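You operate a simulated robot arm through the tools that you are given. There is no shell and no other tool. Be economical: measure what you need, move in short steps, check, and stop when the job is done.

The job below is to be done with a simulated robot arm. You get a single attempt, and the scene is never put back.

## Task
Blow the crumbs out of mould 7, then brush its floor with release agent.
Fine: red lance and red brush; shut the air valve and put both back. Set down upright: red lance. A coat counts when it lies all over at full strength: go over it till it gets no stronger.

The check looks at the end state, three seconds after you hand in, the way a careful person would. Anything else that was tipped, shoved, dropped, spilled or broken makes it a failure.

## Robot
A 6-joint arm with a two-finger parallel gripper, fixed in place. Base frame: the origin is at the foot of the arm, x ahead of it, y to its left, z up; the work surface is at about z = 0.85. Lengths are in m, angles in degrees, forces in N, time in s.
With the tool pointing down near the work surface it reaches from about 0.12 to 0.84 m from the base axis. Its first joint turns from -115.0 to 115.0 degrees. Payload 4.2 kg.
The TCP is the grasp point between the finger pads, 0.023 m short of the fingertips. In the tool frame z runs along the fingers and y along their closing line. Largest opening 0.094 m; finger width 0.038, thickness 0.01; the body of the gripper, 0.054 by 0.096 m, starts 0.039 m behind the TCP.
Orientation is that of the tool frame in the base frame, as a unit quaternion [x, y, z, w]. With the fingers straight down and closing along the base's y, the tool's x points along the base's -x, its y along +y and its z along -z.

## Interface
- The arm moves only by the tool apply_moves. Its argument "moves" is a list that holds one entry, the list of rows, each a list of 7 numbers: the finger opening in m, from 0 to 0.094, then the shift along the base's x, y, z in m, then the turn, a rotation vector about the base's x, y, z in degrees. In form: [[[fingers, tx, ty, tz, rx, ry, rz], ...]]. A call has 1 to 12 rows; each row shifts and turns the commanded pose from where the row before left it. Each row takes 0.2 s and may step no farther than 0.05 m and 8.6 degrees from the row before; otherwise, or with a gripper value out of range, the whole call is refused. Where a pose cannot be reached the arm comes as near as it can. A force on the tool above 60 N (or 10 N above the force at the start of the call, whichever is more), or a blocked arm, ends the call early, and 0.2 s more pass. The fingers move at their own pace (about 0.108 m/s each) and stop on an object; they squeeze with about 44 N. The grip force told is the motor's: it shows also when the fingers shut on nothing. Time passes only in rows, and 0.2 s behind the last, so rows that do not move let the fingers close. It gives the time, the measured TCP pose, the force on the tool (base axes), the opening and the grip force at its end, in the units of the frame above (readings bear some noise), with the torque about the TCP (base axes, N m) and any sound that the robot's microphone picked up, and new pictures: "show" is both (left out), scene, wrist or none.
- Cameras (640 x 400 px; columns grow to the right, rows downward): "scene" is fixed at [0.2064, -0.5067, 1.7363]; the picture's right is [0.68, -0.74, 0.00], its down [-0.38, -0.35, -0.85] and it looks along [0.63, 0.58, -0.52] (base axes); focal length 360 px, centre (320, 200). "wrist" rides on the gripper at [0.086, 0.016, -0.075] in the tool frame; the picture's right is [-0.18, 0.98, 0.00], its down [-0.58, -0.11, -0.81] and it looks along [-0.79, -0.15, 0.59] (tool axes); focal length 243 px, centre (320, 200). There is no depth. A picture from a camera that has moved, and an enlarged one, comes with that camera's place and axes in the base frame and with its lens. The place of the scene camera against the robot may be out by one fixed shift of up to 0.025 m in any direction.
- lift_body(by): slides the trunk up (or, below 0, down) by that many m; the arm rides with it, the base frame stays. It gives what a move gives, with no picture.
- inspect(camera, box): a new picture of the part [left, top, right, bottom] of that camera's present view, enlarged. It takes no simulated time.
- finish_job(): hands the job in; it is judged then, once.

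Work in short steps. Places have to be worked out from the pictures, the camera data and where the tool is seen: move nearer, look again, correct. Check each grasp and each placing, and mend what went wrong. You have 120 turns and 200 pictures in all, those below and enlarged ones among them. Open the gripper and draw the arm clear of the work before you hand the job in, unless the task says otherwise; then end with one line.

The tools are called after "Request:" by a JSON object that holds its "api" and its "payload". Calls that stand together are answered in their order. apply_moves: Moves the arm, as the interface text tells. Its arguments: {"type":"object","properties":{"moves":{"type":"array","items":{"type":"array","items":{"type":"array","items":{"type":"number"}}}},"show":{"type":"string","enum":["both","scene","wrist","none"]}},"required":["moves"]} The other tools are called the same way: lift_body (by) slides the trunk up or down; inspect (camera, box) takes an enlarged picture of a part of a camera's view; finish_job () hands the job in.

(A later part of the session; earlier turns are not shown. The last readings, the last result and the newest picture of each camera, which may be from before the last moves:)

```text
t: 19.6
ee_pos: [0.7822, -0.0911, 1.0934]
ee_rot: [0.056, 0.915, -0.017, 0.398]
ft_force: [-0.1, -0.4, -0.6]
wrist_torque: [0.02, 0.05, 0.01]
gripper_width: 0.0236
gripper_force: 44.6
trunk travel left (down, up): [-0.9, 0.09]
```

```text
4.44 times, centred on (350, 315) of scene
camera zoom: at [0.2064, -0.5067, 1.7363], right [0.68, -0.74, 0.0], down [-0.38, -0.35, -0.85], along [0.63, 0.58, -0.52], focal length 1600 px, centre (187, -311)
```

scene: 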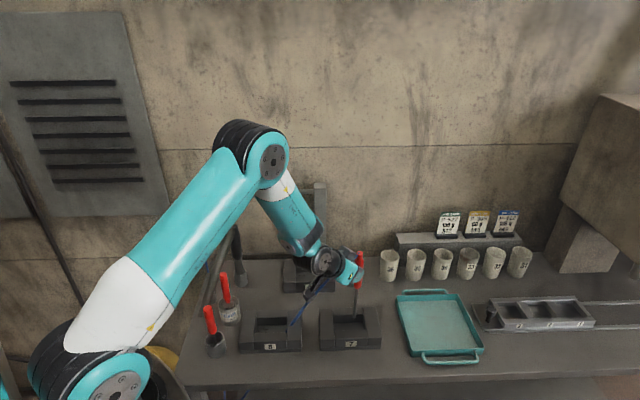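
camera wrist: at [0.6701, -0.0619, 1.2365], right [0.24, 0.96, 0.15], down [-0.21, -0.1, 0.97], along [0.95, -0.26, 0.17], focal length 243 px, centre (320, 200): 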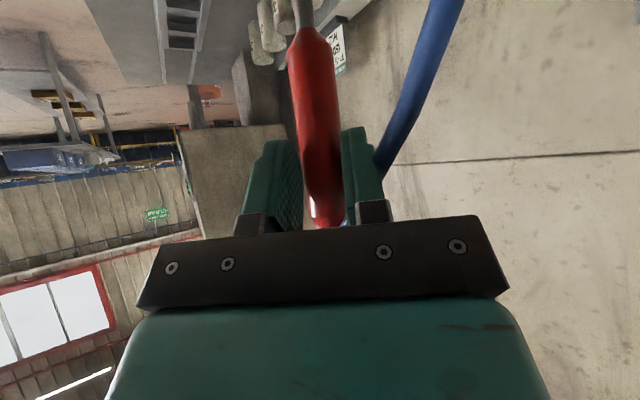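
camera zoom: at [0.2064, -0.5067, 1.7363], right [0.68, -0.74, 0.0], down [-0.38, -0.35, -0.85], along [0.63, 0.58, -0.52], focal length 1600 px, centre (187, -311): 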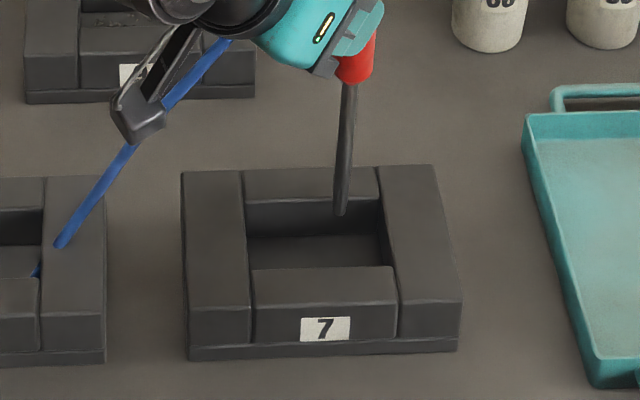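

The tip hovers just above the rim, 1.4 cm right of centre. I sweep over the whole pocket.

Request:
{"api": "apply_moves", "payload": {"moves": [[[0.0, -0.0274, 0.0069, 0, 0, 0, 0], [0.0, -0.0138, 0.0144, 0, 0, 0, 0], [0.0, 0.0138, -0.0144, 0, 0, 0, 0], [0.0, 0.0173, -0.018, 0, 0, 0, 0], [0.0, 0.0104, -0.0108, 0, 0, 0, 0], [0.0, 0.0216, 0.0207, 0, 0, 0, 0], [0.0, -0.0207, 0.0216, 0, 0, 0, 0], [0.0, -0.0207, 0.0216, 0, 0, 0, 0], [0.0, 0.0099, -0.032, 0, 0, 0, 0], [0.0, 0, 0, 0.045, 0, 0, 0], [0.0, 0, 0, 0.045, 0, 0, 0], [0.0, 0, 0, 0.045, 0, 0, 0]]], "show": "both"}}

Request:
{"api": "inspect", "payload": {"camera": "scene", "box": [230, 255, 500, 370]}}

```text
t: 22.2
ee_pos: [0.7714, -0.082, 1.2293]
ee_rot: [0.056, 0.916, -0.017, 0.398]
ft_force: [0.2, 0.5, -2.0]
wrist_torque: [-0.02, 0.04, -0.01]
gripper_width: 0.0236
gripper_force: 43.9
trunk travel left (down, up): [-0.9, 0.09]
camera wrist: at [0.6605, -0.0522, 1.2162], right [0.24, 0.96, 0.15], down [-0.2, -0.1, 0.97], along [0.95, -0.26, 0.17], focal length 243 px, centre (320, 200)
```

scene: 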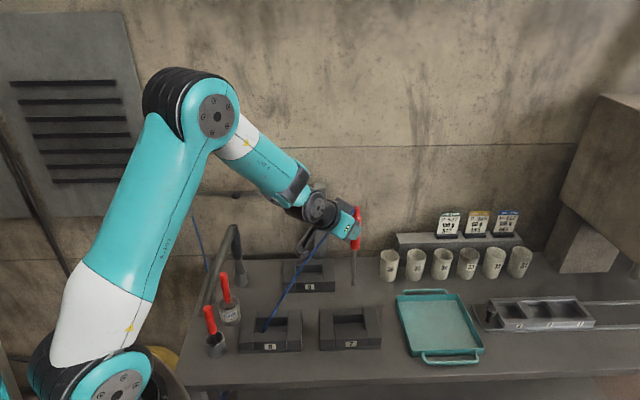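
wrist: 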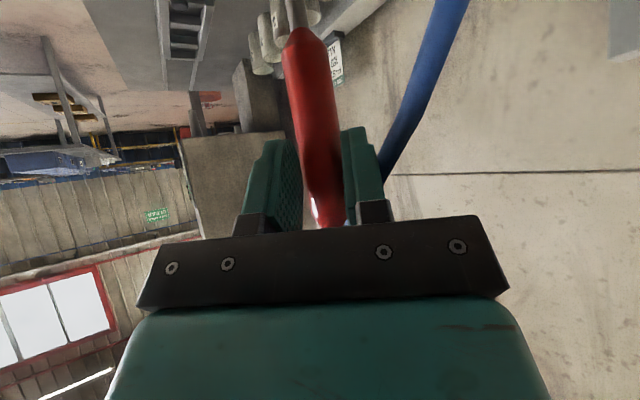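

```text
2.37 times, centred on (365, 312) of scene
camera zoom: at [0.2064, -0.5067, 1.7363], right [0.68, -0.74, 0.0], down [-0.38, -0.35, -0.85], along [0.63, 0.58, -0.52], focal length 853 px, centre (213, -67)
```

zoom: 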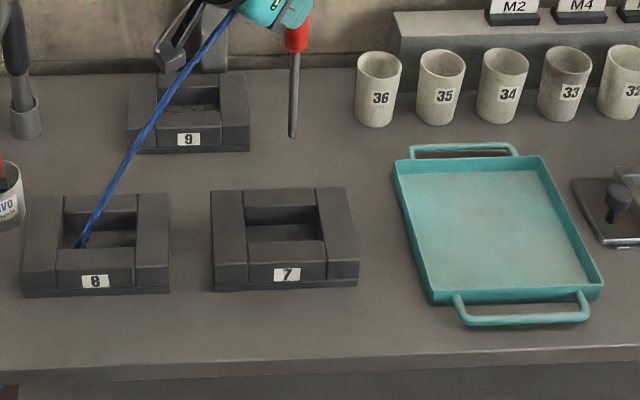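

Mould 7 looks clean. I return the lance along the same route but higher, to above its holder.

Request:
{"api": "apply_moves", "payload": {"moves": [[[0.0, 0, 0, 0.048, 0, 0, 0], [0.0, -0.0224, 0.0407, 0.008, 0, 0, 4], [0.0, -0.0224, 0.0407, 0.008, 0, 0, 4], [0.0, -0.0224, 0.0407, 0.008, 0, 0, 4], [0.0, -0.0224, 0.0407, 0.008, 0, 0, 4], [0.0, -0.0224, 0.0407, 0.008, 0, 0, 4], [0.0, -0.0224, 0.0407, 0, 0, 0, 4], [0.0, -0.0224, 0.0407, 0, 0, 0, 4], [0.0, -0.0224, 0.0407, 0, 0, 0, 4], [0.0, -0.0224, 0.0407, 0, 0, 0, 4]]], "show": "both"}}

Request:
{"api": "inspect", "payload": {"camera": "scene", "box": [140, 170, 260, 310]}}

```text
t: 24.4
ee_pos: [0.5703, 0.2843, 1.3167]
ee_rot: [-0.23, 0.888, 0.107, 0.384]
ft_force: [0.9, -0.5, -1.3]
wrist_torque: [-0.03, 0.02, 0.02]
gripper_width: 0.0238
gripper_force: 44.2
trunk travel left (down, up): [-0.9, 0.09]
camera wrist: at [0.4621, 0.2434, 1.3049], right [-0.37, 0.92, 0.15], down [-0.11, -0.2, 0.97], along [0.92, 0.35, 0.17], focal length 243 px, centre (320, 200)
```

scene: 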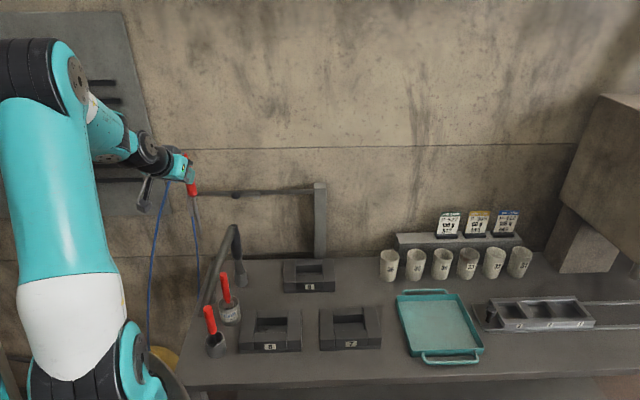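
wrist: 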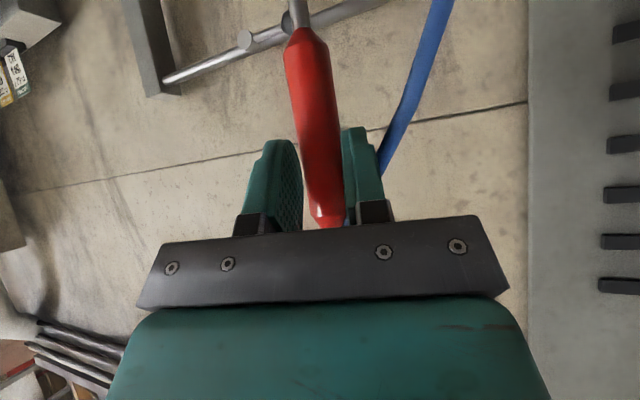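

```text
2.86 times, centred on (200, 240) of scene
camera zoom: at [0.2064, -0.5067, 1.7363], right [0.68, -0.74, 0.0], down [-0.38, -0.35, -0.85], along [0.63, 0.58, -0.52], focal length 1028 px, centre (663, 86)
```

zoom: 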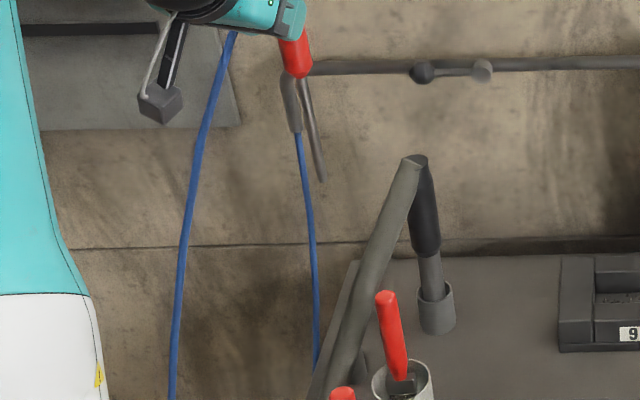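

The lance is held as before. I lower it back into its holder along the reverse path.

Request:
{"api": "apply_moves", "payload": {"moves": [[[0.0, 0, 0, -0.045, 0, 0, 0], [0.0, 0, 0, -0.045, 0, 0, 0], [0.0, 0, 0, -0.04, 0, 0, 0], [0.0, 0, 0, -0.04, 0, 0, 0], [0.0, 0, 0, -0.03, 0, 0, 0], [0.0, 0, 0, -0.03, 0, 0, 0], [0.0, 0, 0, -0.02, 0, 0, 0]]], "show": "scene"}}

Request:
{"api": "inspect", "payload": {"camera": "scene", "box": [170, 220, 250, 300]}}

```text
t: 26.0
ee_pos: [0.5729, 0.286, 1.0725]
ee_rot: [-0.23, 0.885, 0.11, 0.389]
ft_force: [1.6, 0.9, 41.3]
wrist_torque: [0.52, -1.22, 0.04]
gripper_width: 0.0245
gripper_force: 43.8
trunk travel left (down, up): [-0.9, 0.09]
```

scene: 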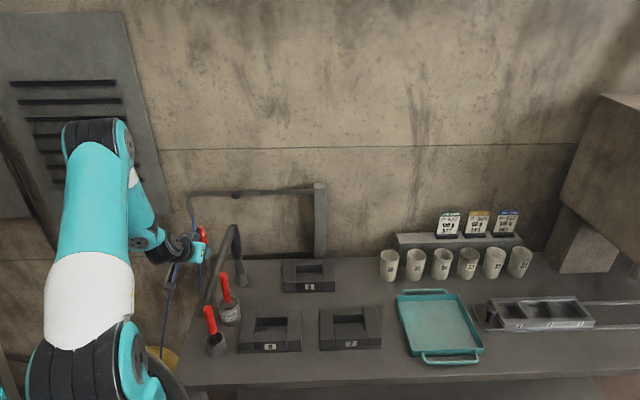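

```text
5.00 times, centred on (210, 260) of scene
camera zoom: at [0.2064, -0.5067, 1.7363], right [0.68, -0.74, 0.0], down [-0.38, -0.35, -0.85], along [0.63, 0.58, -0.52], focal length 1800 px, centre (870, -100)
```

zoom: 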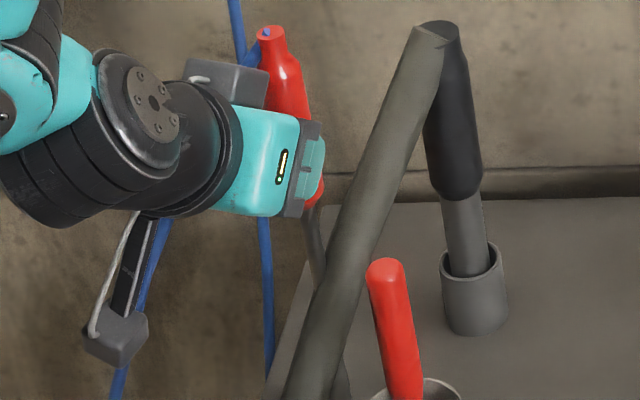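

Descent met 41 N about 2.3 cm too early, so the tip is likely catching the holder's rim or wall. I back up and look closely.

Request:
{"api": "apply_moves", "payload": {"moves": [[[0.0, 0, 0, 0.035, 0, 0, 0]]], "show": "both"}}

Request:
{"api": "inspect", "payload": {"camera": "scene", "box": [190, 240, 240, 320]}}

```text
t: 26.4
ee_pos: [0.5705, 0.2838, 1.0985]
ee_rot: [-0.23, 0.889, 0.105, 0.381]
ft_force: [0.2, 0.4, -0.7]
wrist_torque: [0.0, 0.05, -0.03]
gripper_width: 0.0238
gripper_force: 44.4
trunk travel left (down, up): [-0.9, 0.09]
camera wrist: at [0.4622, 0.2427, 1.0863], right [-0.37, 0.92, 0.15], down [-0.1, -0.2, 0.98], along [0.92, 0.35, 0.17], focal length 243 px, centre (320, 200)
```

scene: 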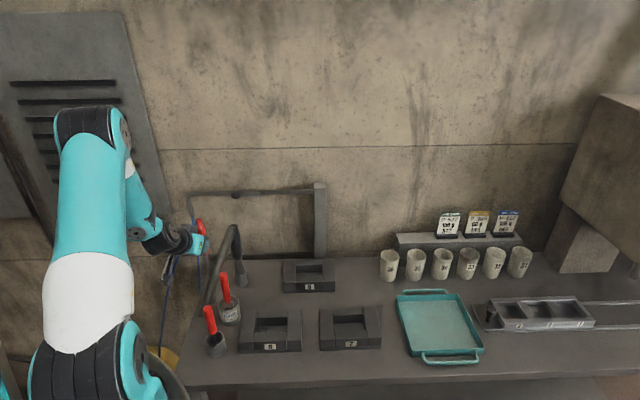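
wrist: 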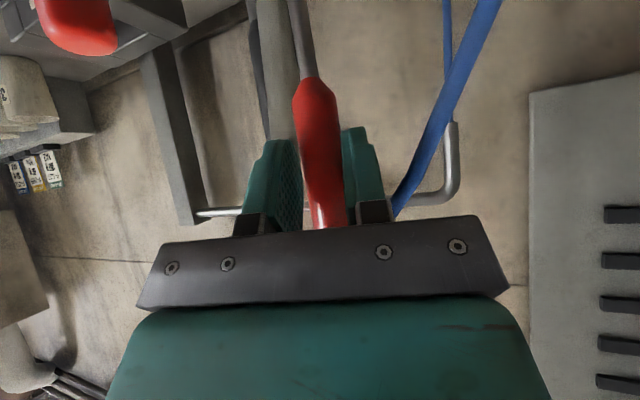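

```text
5.00 times, centred on (215, 280) of scene
camera zoom: at [0.2064, -0.5067, 1.7363], right [0.68, -0.74, 0.0], down [-0.38, -0.35, -0.85], along [0.63, 0.58, -0.52], focal length 1800 px, centre (845, -200)
```

zoom: 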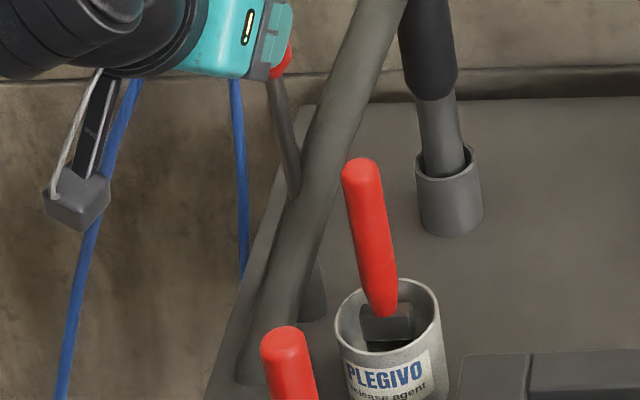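

The lance slid about 1.6 cm up in the grip and tilted, its tip leaning outward. I lift it clear and turn the wrist camera to view the holder from the left side before trying again.

Request:
{"api": "apply_moves", "payload": {"moves": [[[0.0, 0, 0, 0.045, 0, 0, 0], [0.0, 0, 0, 0.045, 0, 0, 0], [0.0, 0, 0, 0.045, 0, 0, 0], [0.0, 0, 0, 0.045, 0, 0, 0], [0.0, -0.015, 0.017, 0.01, 0, 0, -7.5], [0.0, -0.015, 0.017, 0.01, 0, 0, -7.5], [0.0, -0.015, 0.017, 0, 0, 0, -7.5], [0.0, -0.015, 0.017, 0, 0, 0, -7.5], [0.0, -0.015, 0.017, 0, 0, 8, 0], [0.0, -0.015, 0.017, 0, 0, 8, 0], [0.0, -0.015, 0.017, 0, 0, 8, 0], [0.0, -0.015, 0.017, 0, 0, 8, 0]]], "show": "both"}}

```text
t: 29.0
ee_pos: [0.4497, 0.4218, 1.3012]
ee_rot: [0.007, 0.992, 0.0, 0.13]
ft_force: [0.2, 0.5, -0.9]
wrist_torque: [0.0, 0.0, 0.01]
gripper_width: 0.0237
gripper_force: 43.8
trunk travel left (down, up): [-0.9, 0.09]
camera wrist: at [0.346, 0.4391, 1.3498], right [0.19, 0.98, 0.05], down [0.35, -0.12, 0.93], along [0.92, -0.16, -0.37], focal length 243 px, centre (320, 200)
```

scene: 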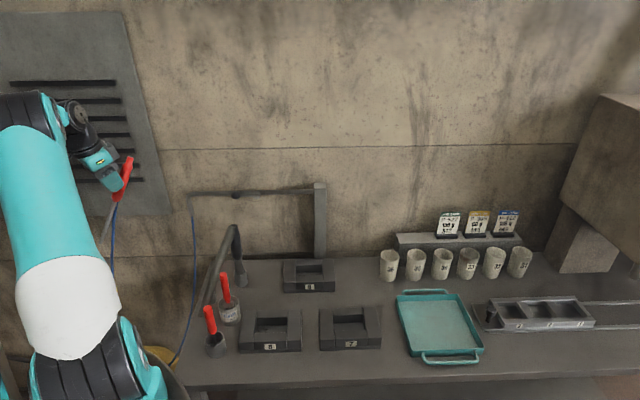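
wrist: 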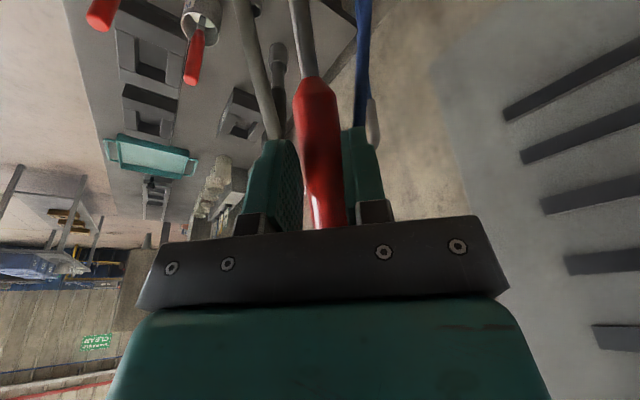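

Request:
{"api": "inspect", "payload": {"camera": "wrist", "box": [170, 0, 350, 110]}}

```text
3.56 times, centred on (260, 55) of wrist
camera zoom: at [0.346, 0.4391, 1.3498], right [0.19, 0.98, 0.05], down [0.35, -0.12, 0.93], along [0.92, -0.16, -0.37], focal length 863 px, centre (533, 716)
```

zoom: 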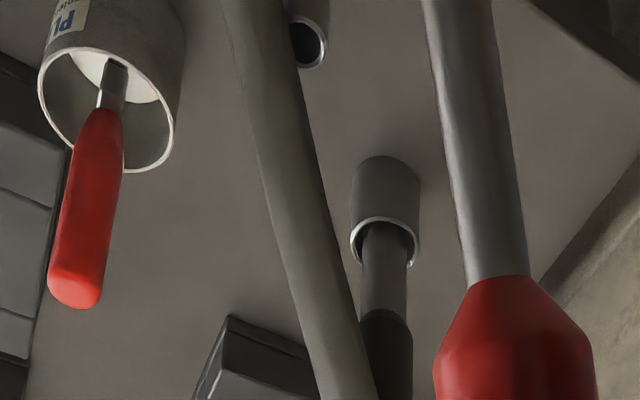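

I can see the holder's mouth; it is at about (0.583,0.303), rim z≈0.90, only ~2 cm inside, so I must know the tip offset exactly. I'll return to the pitched pose over free table near (0.69,0.18) and measure the lance lean, then touch the table lightly to find the tip by torque.

Request:
{"api": "apply_moves", "payload": {"moves": [[[0.0, 0.02, -0.02, 0, 0, -8, 0], [0.0, 0.03, -0.03, 0, 0, -8, 0], [0.0, 0.03, -0.03, 0, 0, -8, 0], [0.0, 0.03, -0.03, 0, 0, -8, 0], [0.0, 0.03, -0.03, 0, 0, 0, 7.5], [0.0, 0.03, -0.03, -0.01, 0, 0, 7.5], [0.0, 0.03, -0.03, -0.02, 0, 0, 7.5], [0.0, 0.03, -0.035, -0.02, 0, 0, 7.5]]], "show": "both"}}

Request:
{"api": "inspect", "payload": {"camera": "scene", "box": [190, 170, 310, 300]}}

```text
refused: row 8 steps farther than a row can; nothing moved
```

```text
3.08 times, centred on (250, 235) of scene
camera zoom: at [0.2064, -0.5067, 1.7363], right [0.68, -0.74, 0.0], down [-0.38, -0.35, -0.85], along [0.63, 0.58, -0.52], focal length 1108 px, centre (535, 92)
```

zoom: 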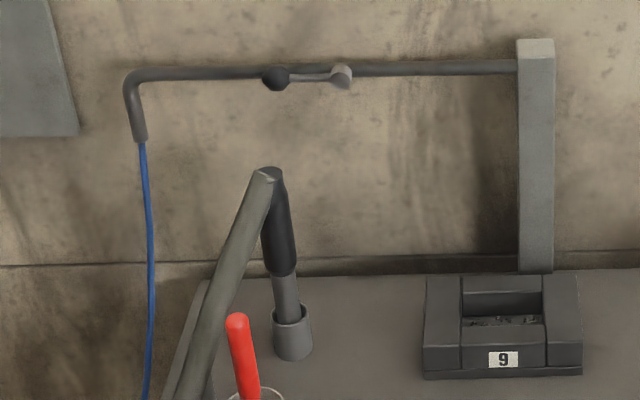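

The last step was a bit too long; I repeat with shorter ones.

Request:
{"api": "apply_moves", "payload": {"moves": [[[0.0, 0.02, -0.02, 0, 0, -8, 0], [0.0, 0.03, -0.03, 0, 0, -8, 0], [0.0, 0.03, -0.03, 0, 0, -8, 0], [0.0, 0.03, -0.03, 0, 0, -8, 0], [0.0, 0.03, -0.03, 0, 0, 0, 7.5], [0.0, 0.03, -0.03, -0.01, 0, 0, 7.5], [0.0, 0.03, -0.03, -0.02, 0, 0, 7.5], [0.0, 0.03, -0.03, -0.02, 0, 0, 7.5]]], "show": "both"}}

Request:
{"api": "inspect", "payload": {"camera": "scene", "box": [200, 180, 300, 300]}}

```text
t: 30.8
ee_pos: [0.6792, 0.1929, 1.2501]
ee_rot: [-0.231, 0.887, 0.108, 0.385]
ft_force: [-0.1, 0.7, -1.1]
wrist_torque: [-0.07, 0.02, -0.03]
gripper_width: 0.0241
gripper_force: 43.8
trunk travel left (down, up): [-0.9, 0.09]
camera wrist: at [0.5721, 0.1502, 1.2377], right [-0.37, 0.92, 0.15], down [-0.11, -0.2, 0.97], along [0.92, 0.35, 0.18], focal length 243 px, centre (320, 200)
```

scene: 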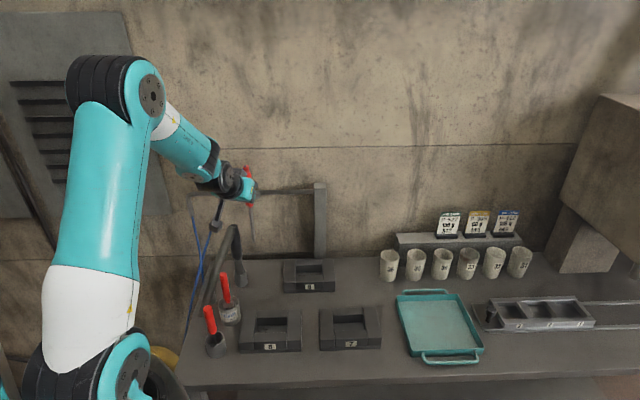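
wrist: 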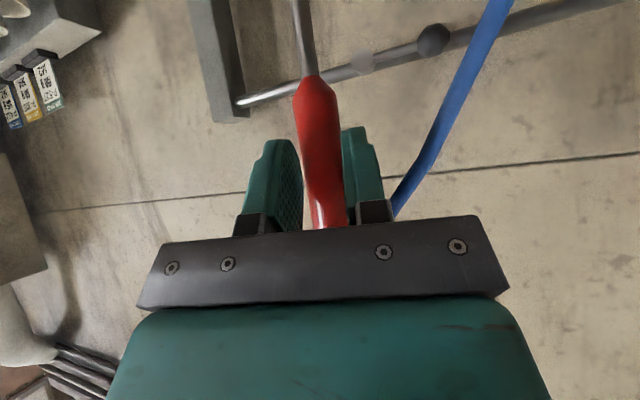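

```text
3.33 times, centred on (250, 240) of scene
camera zoom: at [0.2064, -0.5067, 1.7363], right [0.68, -0.74, 0.0], down [-0.38, -0.35, -0.85], along [0.63, 0.58, -0.52], focal length 1200 px, centre (553, 67)
```

zoom: 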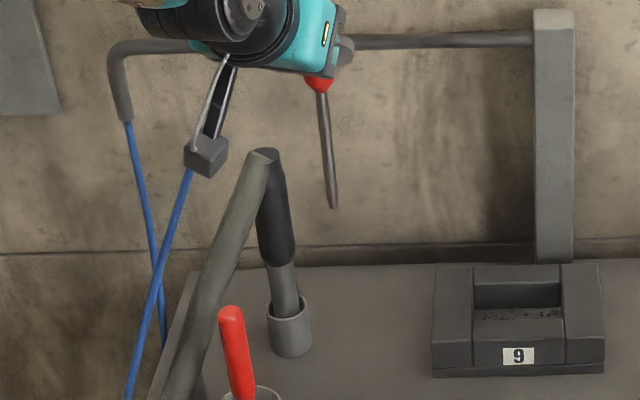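

The lance looks vertical in the scene's view; its fore-aft lean is unseen. I lower towards the free table spot for a touch test.

Request:
{"api": "apply_moves", "payload": {"moves": [[[0.0, 0, 0, -0.045, 0, 0, 0], [0.0, 0, 0, -0.045, 0, 0, 0], [0.0, 0, 0, -0.045, 0, 0, 0], [0.0, 0, 0, -0.035, 0, 0, 0]]], "show": "scene"}}

Request:
{"api": "inspect", "payload": {"camera": "scene", "box": [200, 210, 300, 310]}}

```text
t: 31.8
ee_pos: [0.68, 0.1927, 1.0812]
ee_rot: [-0.23, 0.888, 0.107, 0.385]
ft_force: [-0.8, 0.4, -0.7]
wrist_torque: [-0.01, 0.01, 0.0]
gripper_width: 0.0236
gripper_force: 43.9
trunk travel left (down, up): [-0.9, 0.09]
```

scene: 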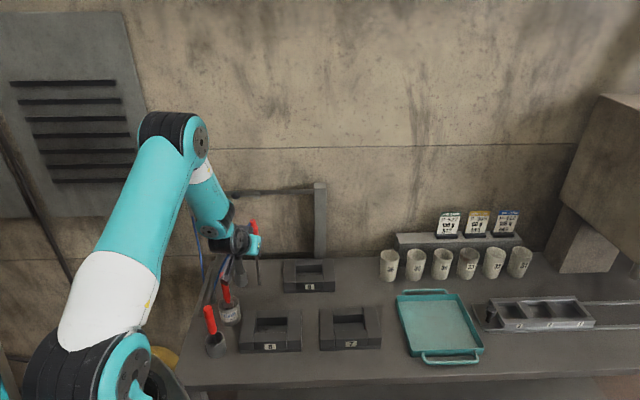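

```text
4.00 times, centred on (250, 260) of scene
camera zoom: at [0.2064, -0.5067, 1.7363], right [0.68, -0.74, 0.0], down [-0.38, -0.35, -0.85], along [0.63, 0.58, -0.52], focal length 1440 px, centre (600, -40)
```

zoom: 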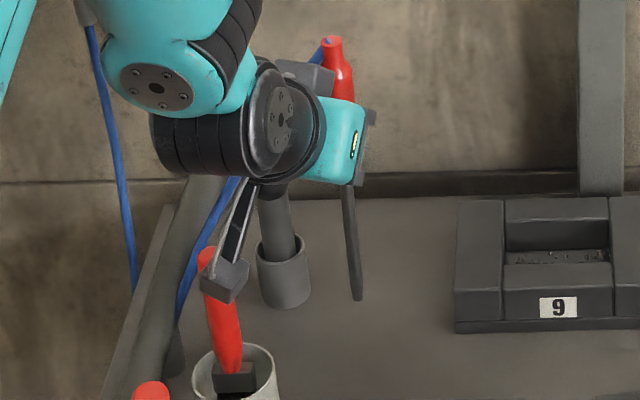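

I shift slightly away from the brush and continue down in small steps, watching the force.

Request:
{"api": "apply_moves", "payload": {"moves": [[[0.0, 0.01, -0.02, 0, 0, 0, 0], [0.0, 0, 0, -0.015, 0, 0, 0], [0.0, 0, 0, -0.01, 0, 0, 0]]], "show": "none"}}

Request:
{"api": "apply_moves", "payload": {"moves": [[[0.0, 0, 0, -0.006, 0, 0, 0]]], "show": "none"}}

Request:
{"api": "apply_moves", "payload": {"moves": [[[0.0, 0, 0, -0.005, 0, 0, 0]]], "show": "none"}}

```text
t: 32.6
ee_pos: [0.6924, 0.1706, 1.0564]
ee_rot: [-0.23, 0.888, 0.107, 0.384]
ft_force: [0.5, -0.3, -1.2]
wrist_torque: [-0.03, 0.02, -0.03]
gripper_width: 0.0236
gripper_force: 43.7
trunk travel left (down, up): [-0.9, 0.09]
```

```text
t: 33.0
ee_pos: [0.6914, 0.1712, 1.0507]
ee_rot: [-0.23, 0.888, 0.107, 0.385]
ft_force: [0.0, -0.6, -1.2]
wrist_torque: [-0.04, -0.01, -0.01]
gripper_width: 0.0237
gripper_force: 43.8
trunk travel left (down, up): [-0.9, 0.09]
```

```text
t: 33.4
ee_pos: [0.6912, 0.1705, 1.046]
ee_rot: [-0.229, 0.888, 0.106, 0.384]
ft_force: [0.2, -0.3, -1.0]
wrist_torque: [-0.04, 0.03, 0.01]
gripper_width: 0.0238
gripper_force: 43.4
trunk travel left (down, up): [-0.9, 0.09]
```

No contact yet; I keep stepping down.

Request:
{"api": "apply_moves", "payload": {"moves": [[[0.0, 0, 0, -0.005, 0, 0, 0]]], "show": "none"}}

Request:
{"api": "apply_moves", "payload": {"moves": [[[0.0, 0, 0, -0.005, 0, 0, 0]]], "show": "scene"}}

Request:
{"api": "inspect", "payload": {"camera": "scene", "box": [200, 210, 300, 310]}}

```text
t: 33.8
ee_pos: [0.6908, 0.1712, 1.0403]
ee_rot: [-0.23, 0.888, 0.106, 0.384]
ft_force: [-0.3, -0.4, -0.9]
wrist_torque: [0.0, 0.02, 0.0]
gripper_width: 0.0238
gripper_force: 44.5
trunk travel left (down, up): [-0.9, 0.09]
```

```text
t: 34.2
ee_pos: [0.6915, 0.1708, 1.0349]
ee_rot: [-0.231, 0.887, 0.108, 0.384]
ft_force: [1.2, 0.0, -0.8]
wrist_torque: [0.01, 0.01, -0.02]
gripper_width: 0.0237
gripper_force: 44.4
trunk travel left (down, up): [-0.9, 0.09]
```

scene: 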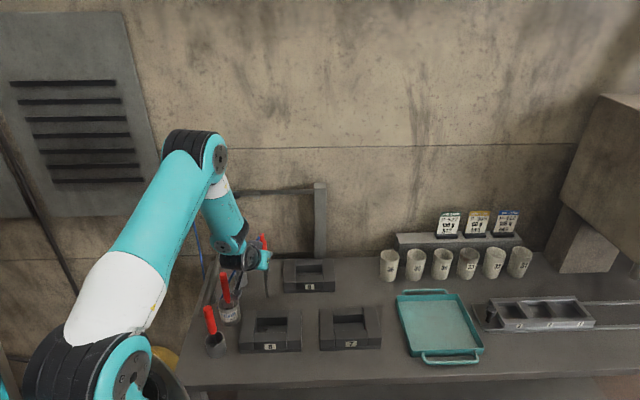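

```text
4.00 times, centred on (250, 260) of scene
camera zoom: at [0.2064, -0.5067, 1.7363], right [0.68, -0.74, 0.0], down [-0.38, -0.35, -0.85], along [0.63, 0.58, -0.52], focal length 1440 px, centre (600, -40)
```

zoom: 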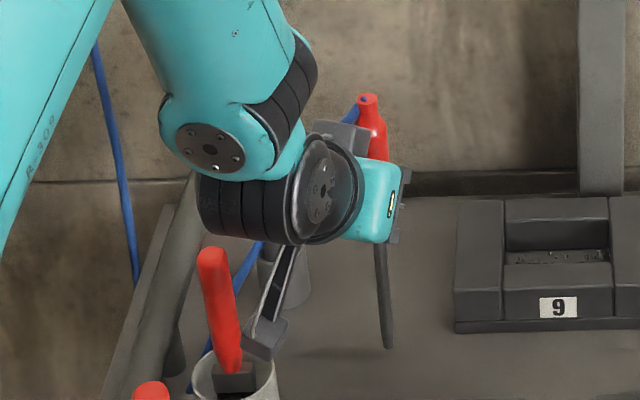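

Still no contact; the camera body is clear of the pot. I continue.

Request:
{"api": "apply_moves", "payload": {"moves": [[[0.0, 0, 0, -0.005, 0, 0, 0]]], "show": "none"}}

Request:
{"api": "apply_moves", "payload": {"moves": [[[0.0, 0, 0, -0.004, 0, 0, 0]]], "show": "none"}}

Request:
{"api": "apply_moves", "payload": {"moves": [[[0.0, 0, 0, -0.004, 0, 0, 0]]], "show": "none"}}

```text
t: 34.6
ee_pos: [0.6918, 0.1713, 1.0313]
ee_rot: [-0.231, 0.887, 0.107, 0.384]
ft_force: [-0.2, 0.4, -1.5]
wrist_torque: [-0.02, 0.04, 0.02]
gripper_width: 0.0235
gripper_force: 44.1
trunk travel left (down, up): [-0.9, 0.09]
```

```text
t: 35.0
ee_pos: [0.6916, 0.1713, 1.0267]
ee_rot: [-0.23, 0.887, 0.107, 0.384]
ft_force: [0.1, 0.4, -0.3]
wrist_torque: [-0.04, 0.01, 0.01]
gripper_width: 0.0236
gripper_force: 43.6
trunk travel left (down, up): [-0.9, 0.09]
```

```text
t: 35.4
ee_pos: [0.6909, 0.1709, 1.023]
ee_rot: [-0.23, 0.888, 0.107, 0.384]
ft_force: [0.5, 0.1, -0.9]
wrist_torque: [-0.03, 0.09, -0.04]
gripper_width: 0.0238
gripper_force: 44.3
trunk travel left (down, up): [-0.9, 0.09]
```

Request:
{"api": "apply_moves", "payload": {"moves": [[[0.0, 0, 0, -0.004, 0, 0, 0]]], "show": "none"}}

Request:
{"api": "apply_moves", "payload": {"moves": [[[0.0, 0, 0, -0.004, 0, 0, 0]]], "show": "none"}}

Request:
{"api": "apply_moves", "payload": {"moves": [[[0.0, 0, 0, -0.003, 0, 0, 0]]], "show": "scene"}}

Request:
{"api": "inspect", "payload": {"camera": "scene", "box": [210, 220, 310, 320]}}

```text
t: 35.8
ee_pos: [0.6909, 0.1708, 1.0214]
ee_rot: [-0.23, 0.886, 0.108, 0.387]
ft_force: [-4.0, -3.4, 23.3]
wrist_torque: [-0.21, 0.18, 0.03]
gripper_width: 0.0238
gripper_force: 43.8
trunk travel left (down, up): [-0.9, 0.09]
```

```text
t: 36.2
ee_pos: [0.6922, 0.1732, 1.0203]
ee_rot: [-0.23, 0.885, 0.109, 0.391]
ft_force: [2.1, 0.7, 40.3]
wrist_torque: [0.61, -1.14, 0.03]
gripper_width: 0.024
gripper_force: 43.7
trunk travel left (down, up): [-0.9, 0.09]
```

```text
t: 36.6
ee_pos: [0.6916, 0.172, 1.0161]
ee_rot: [-0.23, 0.885, 0.109, 0.39]
ft_force: [1.2, 0.5, 41.1]
wrist_torque: [0.57, -1.11, 0.0]
gripper_width: 0.0239
gripper_force: 43.5
trunk travel left (down, up): [-0.9, 0.09]
```

scene: 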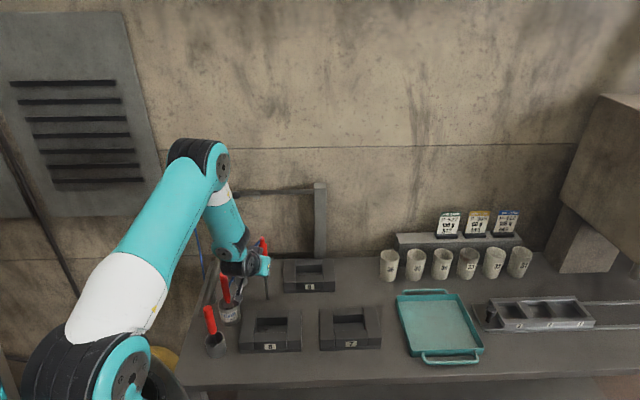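

```text
4.00 times, centred on (260, 270) of scene
camera zoom: at [0.2064, -0.5067, 1.7363], right [0.68, -0.74, 0.0], down [-0.38, -0.35, -0.85], along [0.63, 0.58, -0.52], focal length 1440 px, centre (560, -80)
```

zoom: 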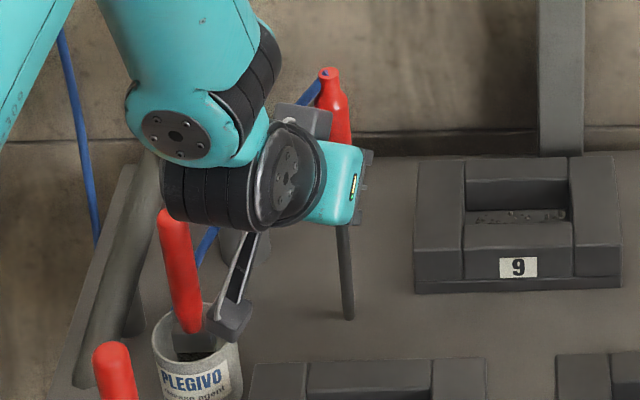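

Contact came at TCP z≈1.0215, and the torque says the tip sits (+0.021,+0.012) ahead of the TCP: an 8° fore-lean. So earlier the tip was at about (0.594,0.298), 1.3 cm off the holder centre (≈(0.581,0.300)), i.e. on the rim. I lift, straighten the lance, and go above the holder.

Request:
{"api": "apply_moves", "payload": {"moves": [[[0.0, 0, 0, 0.048, 0, 0, 0], [0.0, 0, 0, 0.048, 0, 0, 0], [0.0, 0, 0, 0.048, 0, 0, 0], [0.0, 0, 0, 0.048, 0, 0, 0], [0.0, 0, 0, 0.046, 0, 0, 0], [0.0, -0.0277, 0.032, 0, 0, 0, -7.5], [0.0, -0.0277, 0.032, 0, 0, 0, -7.5], [0.0, -0.0277, 0.032, 0, -2.1, 8.0, 0], [0.0, -0.0277, 0.032, 0, 0, 0, 0]]], "show": "both"}}

Request:
{"api": "inspect", "payload": {"camera": "scene", "box": [150, 180, 250, 310]}}

```text
t: 38.6
ee_pos: [0.5807, 0.2989, 1.2485]
ee_rot: [-0.115, 0.936, 0.047, 0.328]
ft_force: [0.6, -0.3, -0.8]
wrist_torque: [0.01, 0.02, 0.01]
gripper_width: 0.0237
gripper_force: 43.6
trunk travel left (down, up): [-0.9, 0.09]
camera wrist: at [0.4643, 0.2863, 1.2526], right [-0.1, 0.99, 0.13], down [-0.02, -0.13, 0.99], along [0.99, 0.1, 0.03], focal length 243 px, centre (320, 200)
```

scene: 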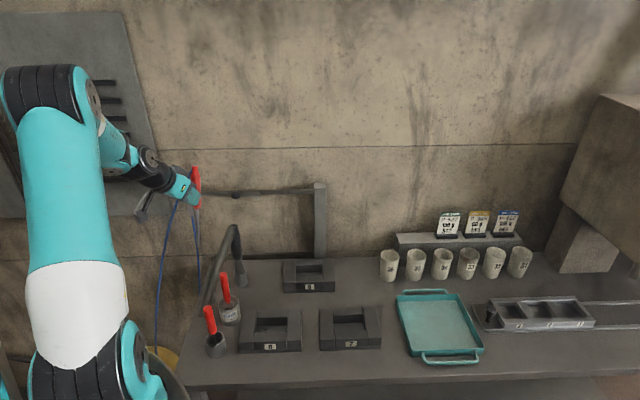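
wrist: 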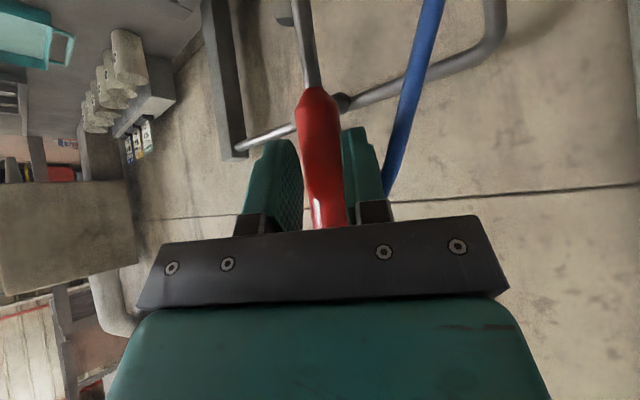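

```text
3.08 times, centred on (200, 245) of scene
camera zoom: at [0.2064, -0.5067, 1.7363], right [0.68, -0.74, 0.0], down [-0.38, -0.35, -0.85], along [0.63, 0.58, -0.52], focal length 1108 px, centre (689, 62)
```

zoom: 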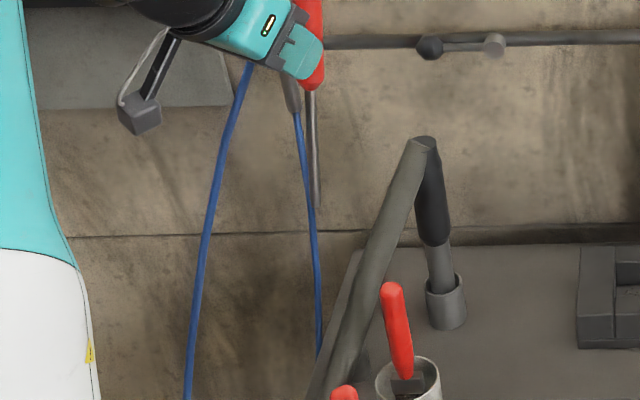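

I check the lance's lean at higher zoom before lowering.

Request:
{"api": "inspect", "payload": {"camera": "scene", "box": [180, 185, 230, 255]}}

Request:
{"api": "inspect", "payload": {"camera": "wrist", "box": [250, 0, 390, 240]}}

```text
5.71 times, centred on (205, 220) of scene
camera zoom: at [0.2064, -0.5067, 1.7363], right [0.68, -0.74, 0.0], down [-0.38, -0.35, -0.85], along [0.63, 0.58, -0.52], focal length 2057 px, centre (977, 86)
```

zoom: 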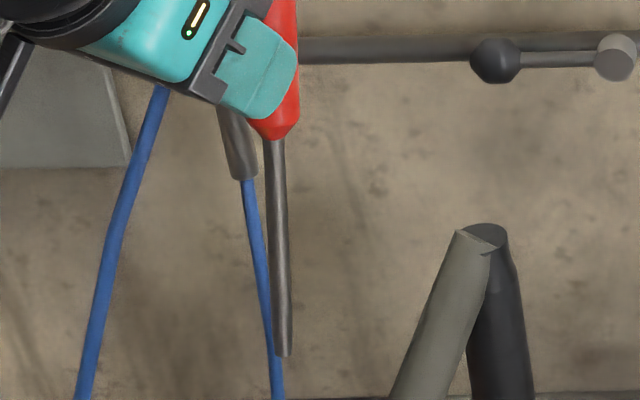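

```text
1.67 times, centred on (320, 120) of wrist
camera zoom: at [0.4643, 0.2863, 1.2526], right [-0.1, 0.99, 0.13], down [-0.02, -0.13, 0.99], along [0.99, 0.1, 0.03], focal length 404 px, centre (320, 333)
```

zoom: 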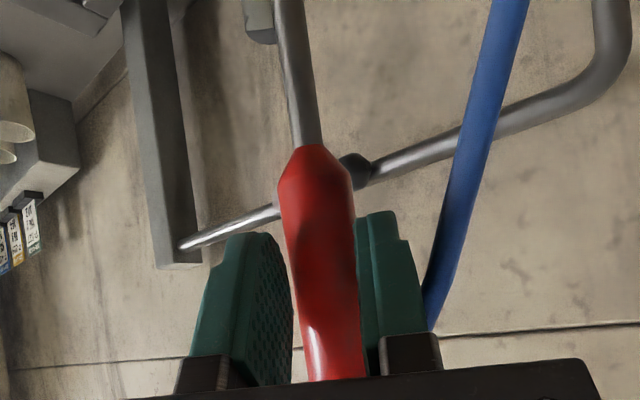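

By combining views: the lance now leans about 8° back, its tip some 1 cm behind the TCP, so the earlier lean was mostly an offset. I undo the tilt and shift so the tip should sit above the holder (about (0.579,0.298)), then re-measure.

Request:
{"api": "apply_moves", "payload": {"moves": [[[0.0, -0.0177, -0.0052, -0.03, 2.1, -8.0, 0], [0.0, 0, 0, -0.02, 0, 0, 0]]], "show": "none"}}

Request:
{"api": "inspect", "payload": {"camera": "scene", "box": [180, 205, 230, 275]}}

Request:
{"api": "inspect", "payload": {"camera": "wrist", "box": [250, 0, 390, 240]}}

```text
t: 39.2
ee_pos: [0.5627, 0.2936, 1.1988]
ee_rot: [-0.112, 0.91, 0.056, 0.396]
ft_force: [0.0, -0.2, -2.9]
wrist_torque: [0.01, 0.03, 0.02]
gripper_width: 0.0233
gripper_force: 44.1
trunk travel left (down, up): [-0.9, 0.09]
```

```text
5.71 times, centred on (205, 240) of scene
camera zoom: at [0.2064, -0.5067, 1.7363], right [0.68, -0.74, 0.0], down [-0.38, -0.35, -0.85], along [0.63, 0.58, -0.52], focal length 2057 px, centre (977, -29)
```

zoom: 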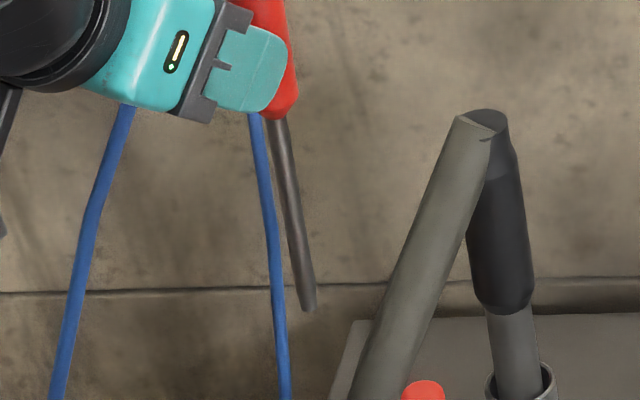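

```text
1.67 times, centred on (320, 120) of wrist
camera zoom: at [0.4471, 0.2807, 1.1863], right [-0.12, 0.98, 0.15], down [-0.16, -0.17, 0.97], along [0.98, 0.1, 0.18], focal length 404 px, centre (320, 333)
```

zoom: 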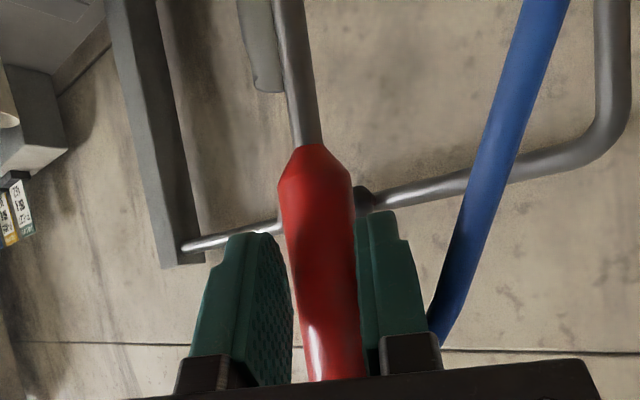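

The lance is now nearly vertical with its tip at about (0.576,0.300). I shift 5 mm along n and lower to just above the rim, then step gently.

Request:
{"api": "apply_moves", "payload": {"moves": [[[0.0, 0.0036, 0.0035, -0.045, 0, 0, 0], [0.0, 0, 0, -0.045, 0, 0, 0], [0.0, 0, 0, -0.03, 0, 0, 0]]], "show": "none"}}

Request:
{"api": "apply_moves", "payload": {"moves": [[[0.0, 0, 0, -0.006, 0, 0, 0]]], "show": "none"}}

Request:
{"api": "apply_moves", "payload": {"moves": [[[0.0, 0, 0, -0.005, 0, 0, 0]]], "show": "none"}}

```text
t: 40.0
ee_pos: [0.5649, 0.2979, 1.0801]
ee_rot: [-0.112, 0.91, 0.056, 0.395]
ft_force: [-0.5, 0.3, -0.9]
wrist_torque: [-0.01, 0.03, 0.01]
gripper_width: 0.0234
gripper_force: 44.0
trunk travel left (down, up): [-0.9, 0.09]
```

```text
t: 40.4
ee_pos: [0.5659, 0.2975, 1.0738]
ee_rot: [-0.113, 0.91, 0.056, 0.395]
ft_force: [0.2, 0.5, -1.7]
wrist_torque: [0.0, 0.05, 0.02]
gripper_width: 0.0234
gripper_force: 44.2
trunk travel left (down, up): [-0.9, 0.09]
```

```text
t: 40.8
ee_pos: [0.566, 0.2983, 1.0684]
ee_rot: [-0.112, 0.91, 0.055, 0.395]
ft_force: [0.3, -0.2, -1.3]
wrist_torque: [-0.05, 0.03, 0.02]
gripper_width: 0.0237
gripper_force: 44.3
trunk travel left (down, up): [-0.9, 0.09]
```

Request:
{"api": "apply_moves", "payload": {"moves": [[[0.0, 0, 0, -0.004, 0, 0, 0]]], "show": "none"}}

Request:
{"api": "apply_moves", "payload": {"moves": [[[0.0, 0, 0, -0.003, 0, 0, 0]]], "show": "none"}}

Request:
{"api": "apply_moves", "payload": {"moves": [[[0.0, 0, 0, -0.003, 0, 0, 0]]], "show": "scene"}}

Request:
{"api": "inspect", "payload": {"camera": "scene", "box": [180, 240, 240, 310]}}

```text
t: 41.2
ee_pos: [0.5665, 0.2966, 1.0642]
ee_rot: [-0.112, 0.91, 0.056, 0.395]
ft_force: [-0.3, 0.8, -1.5]
wrist_torque: [-0.01, 0.06, 0.0]
gripper_width: 0.0233
gripper_force: 43.9
trunk travel left (down, up): [-0.9, 0.09]
```

```text
t: 41.6
ee_pos: [0.566, 0.2981, 1.0617]
ee_rot: [-0.113, 0.91, 0.057, 0.395]
ft_force: [0.0, -0.1, -1.0]
wrist_torque: [0.0, 0.04, -0.02]
gripper_width: 0.0236
gripper_force: 43.9
trunk travel left (down, up): [-0.9, 0.09]
```

```text
t: 42.0
ee_pos: [0.5647, 0.2969, 1.0593]
ee_rot: [-0.113, 0.91, 0.057, 0.396]
ft_force: [-0.4, -0.3, -1.6]
wrist_torque: [-0.01, 0.02, 0.02]
gripper_width: 0.0238
gripper_force: 44.2
trunk travel left (down, up): [-0.9, 0.09]
```

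scene: 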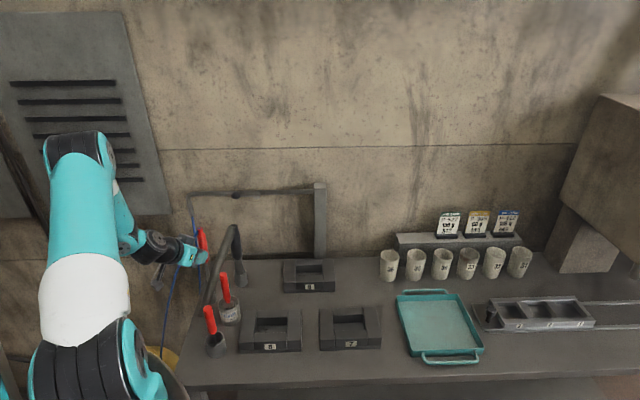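

```text
5.71 times, centred on (210, 275) of scene
camera zoom: at [0.2064, -0.5067, 1.7363], right [0.68, -0.74, 0.0], down [-0.38, -0.35, -0.85], along [0.63, 0.58, -0.52], focal length 2057 px, centre (949, -229)
```

zoom: 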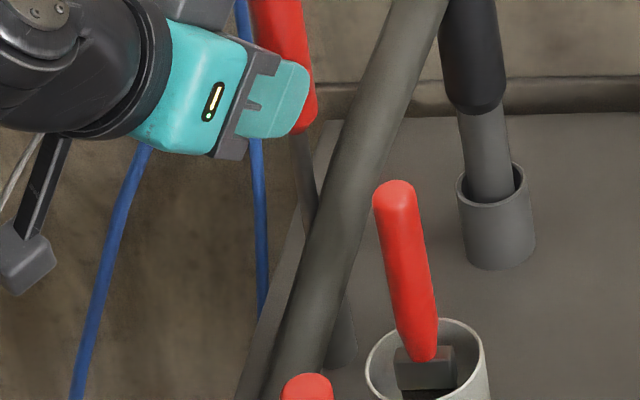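

No contact yet, and the holder turns out to be about 3 cm wide inside; the tip should be over its mouth. I keep stepping down.

Request:
{"api": "apply_moves", "payload": {"moves": [[[0.0, 0, 0, -0.004, 0, 0, 0]]], "show": "none"}}

Request:
{"api": "apply_moves", "payload": {"moves": [[[0.0, 0, 0, -0.004, 0, 0, 0]]], "show": "none"}}

Request:
{"api": "apply_moves", "payload": {"moves": [[[0.0, 0, 0, -0.004, 0, 0, 0]]], "show": "none"}}

```text
t: 42.4
ee_pos: [0.567, 0.2957, 1.0547]
ee_rot: [-0.112, 0.91, 0.055, 0.395]
ft_force: [-0.1, 0.9, -1.3]
wrist_torque: [0.01, 0.06, 0.01]
gripper_width: 0.0236
gripper_force: 44.0
trunk travel left (down, up): [-0.9, 0.09]
```

```text
t: 42.8
ee_pos: [0.5666, 0.2978, 1.0503]
ee_rot: [-0.112, 0.91, 0.056, 0.395]
ft_force: [0.0, 0.2, -0.8]
wrist_torque: [-0.04, 0.05, 0.01]
gripper_width: 0.0236
gripper_force: 43.8
trunk travel left (down, up): [-0.9, 0.09]
```

```text
t: 43.2
ee_pos: [0.5654, 0.2987, 1.0463]
ee_rot: [-0.112, 0.91, 0.057, 0.395]
ft_force: [-1.1, -0.4, -1.0]
wrist_torque: [0.04, 0.0, -0.01]
gripper_width: 0.0236
gripper_force: 44.6
trunk travel left (down, up): [-0.9, 0.09]
```

Request:
{"api": "apply_moves", "payload": {"moves": [[[0.0, 0, 0, -0.004, 0, 0, 0]]], "show": "none"}}

Request:
{"api": "apply_moves", "payload": {"moves": [[[0.0, 0, 0, -0.004, 0, 0, 0]]], "show": "none"}}

Request:
{"api": "apply_moves", "payload": {"moves": [[[0.0, 0, 0, -0.004, 0, 0, 0]]], "show": "none"}}

Request:
{"api": "apply_moves", "payload": {"moves": [[[0.0, 0, 0, -0.003, 0, 0, 0]]], "show": "both"}}

Request:
{"api": "inspect", "payload": {"camera": "scene", "box": [180, 240, 240, 310]}}

```text
t: 43.6
ee_pos: [0.5665, 0.2978, 1.0426]
ee_rot: [-0.113, 0.91, 0.056, 0.395]
ft_force: [0.0, -1.1, -1.4]
wrist_torque: [0.0, 0.03, -0.01]
gripper_width: 0.0234
gripper_force: 44.4
trunk travel left (down, up): [-0.9, 0.09]
```

```text
t: 44.0
ee_pos: [0.5664, 0.2975, 1.0391]
ee_rot: [-0.112, 0.91, 0.056, 0.395]
ft_force: [-0.5, 0.1, -2.1]
wrist_torque: [-0.03, -0.01, 0.01]
gripper_width: 0.0238
gripper_force: 43.6
trunk travel left (down, up): [-0.9, 0.09]
```

```text
t: 44.4
ee_pos: [0.5653, 0.2984, 1.0344]
ee_rot: [-0.112, 0.91, 0.056, 0.395]
ft_force: [-0.2, 0.1, -0.6]
wrist_torque: [0.01, 0.03, 0.01]
gripper_width: 0.0239
gripper_force: 44.1
trunk travel left (down, up): [-0.9, 0.09]
```

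```text
t: 44.8
ee_pos: [0.5666, 0.2973, 1.0323]
ee_rot: [-0.112, 0.91, 0.055, 0.395]
ft_force: [0.2, -0.6, -1.5]
wrist_torque: [0.02, 0.01, 0.01]
gripper_width: 0.0235
gripper_force: 43.8
trunk travel left (down, up): [-0.9, 0.09]
camera wrist: at [0.4513, 0.2847, 1.0189], right [-0.12, 0.98, 0.15], down [-0.16, -0.17, 0.97], along [0.98, 0.1, 0.17], focal length 243 px, centre (320, 200)
```

scene: 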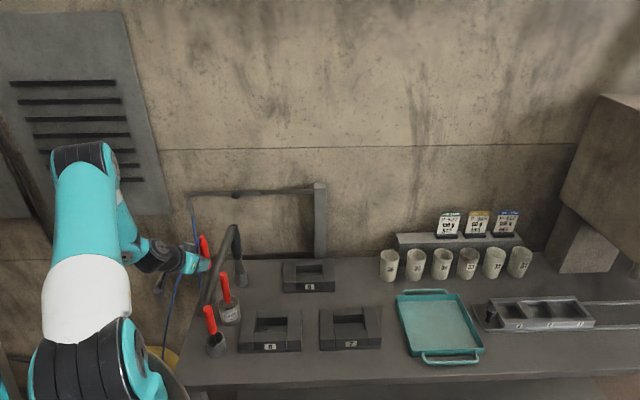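
wrist: 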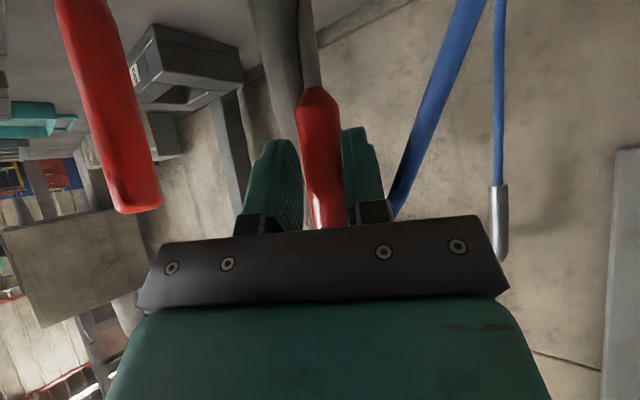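

```text
5.71 times, centred on (210, 275) of scene
camera zoom: at [0.2064, -0.5067, 1.7363], right [0.68, -0.74, 0.0], down [-0.38, -0.35, -0.85], along [0.63, 0.58, -0.52], focal length 2057 px, centre (949, -229)
```

zoom: 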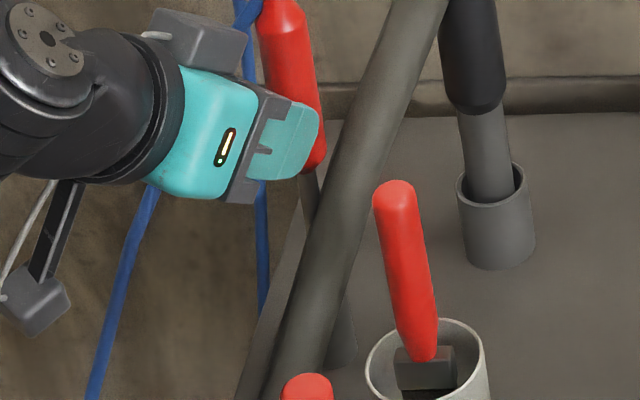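

The tip is around z 0.866 with no contact; I continue gently until it touches bottom.

Request:
{"api": "apply_moves", "payload": {"moves": [[[0.0, 0, 0, -0.004, 0, 0, 0]]], "show": "none"}}

Request:
{"api": "apply_moves", "payload": {"moves": [[[0.0, 0, 0, -0.003, 0, 0, 0]]], "show": "none"}}

Request:
{"api": "apply_moves", "payload": {"moves": [[[0.0, 0, 0, -0.003, 0, 0, 0]]], "show": "none"}}

```text
t: 45.2
ee_pos: [0.5669, 0.2982, 1.0266]
ee_rot: [-0.113, 0.91, 0.056, 0.395]
ft_force: [0.4, 0.4, -1.1]
wrist_torque: [0.03, 0.03, 0.01]
gripper_width: 0.0236
gripper_force: 44.1
trunk travel left (down, up): [-0.9, 0.09]
```

```text
t: 45.6
ee_pos: [0.5661, 0.2972, 1.0254]
ee_rot: [-0.112, 0.91, 0.056, 0.395]
ft_force: [0.5, -0.4, -1.3]
wrist_torque: [-0.02, 0.04, -0.03]
gripper_width: 0.0237
gripper_force: 44.4
trunk travel left (down, up): [-0.9, 0.09]
```

```text
t: 46.0
ee_pos: [0.5657, 0.2973, 1.0216]
ee_rot: [-0.112, 0.91, 0.056, 0.394]
ft_force: [-0.2, -0.3, -0.9]
wrist_torque: [0.0, 0.03, 0.0]
gripper_width: 0.0235
gripper_force: 43.8
trunk travel left (down, up): [-0.9, 0.09]
```

The tip is almost at table level. I probe sideways a few millimetres to confirm that it is inside the holder.

Request:
{"api": "apply_moves", "payload": {"moves": [[[0.0, -0.007, 0.0, 0, 0, 0, 0]]], "show": "none"}}

Request:
{"api": "apply_moves", "payload": {"moves": [[[0.0, -0.005, 0.0, 0, 0, 0, 0]]], "show": "none"}}

```text
t: 46.4
ee_pos: [0.5597, 0.2978, 1.0234]
ee_rot: [-0.111, 0.909, 0.056, 0.397]
ft_force: [8.2, 0.1, -2.0]
wrist_torque: [0.11, -1.23, -0.05]
gripper_width: 0.0237
gripper_force: 44.1
trunk travel left (down, up): [-0.9, 0.09]
```

```text
t: 46.8
ee_pos: [0.555, 0.2976, 1.0217]
ee_rot: [-0.111, 0.91, 0.056, 0.395]
ft_force: [10.3, 2.5, 1.6]
wrist_torque: [0.25, -1.31, -0.02]
gripper_width: 0.0238
gripper_force: 44.2
trunk travel left (down, up): [-0.9, 0.09]
```

There is a wall on the −x side, contact at z≈0.872. Now I probe the +x side.

Request:
{"api": "apply_moves", "payload": {"moves": [[[0.0, 0.012, 0.0, 0, 0, 0, 0]]], "show": "none"}}

Request:
{"api": "apply_moves", "payload": {"moves": [[[0.0, 0.008, 0.0, 0, 0, 0, 0]]], "show": "none"}}

Request:
{"api": "apply_moves", "payload": {"moves": [[[0.0, 0.006, 0.0, 0, 0, 0, 0]]], "show": "none"}}

```text
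t: 47.2
ee_pos: [0.564, 0.2973, 1.0214]
ee_rot: [-0.113, 0.911, 0.055, 0.394]
ft_force: [-10.9, -2.3, 7.6]
wrist_torque: [-0.23, 1.04, 0.01]
gripper_width: 0.0238
gripper_force: 44.0
trunk travel left (down, up): [-0.9, 0.09]
```

```text
t: 47.6
ee_pos: [0.5732, 0.2983, 1.021]
ee_rot: [-0.113, 0.911, 0.055, 0.394]
ft_force: [-10.2, -1.6, 0.6]
wrist_torque: [-0.24, 1.28, 0.03]
gripper_width: 0.0235
gripper_force: 43.8
trunk travel left (down, up): [-0.9, 0.09]
```

```text
t: 48.0
ee_pos: [0.5798, 0.2983, 1.0205]
ee_rot: [-0.111, 0.911, 0.054, 0.394]
ft_force: [-10.5, -2.1, -4.0]
wrist_torque: [-0.24, 1.39, 0.07]
gripper_width: 0.0234
gripper_force: 44.3
trunk travel left (down, up): [-0.9, 0.09]
```

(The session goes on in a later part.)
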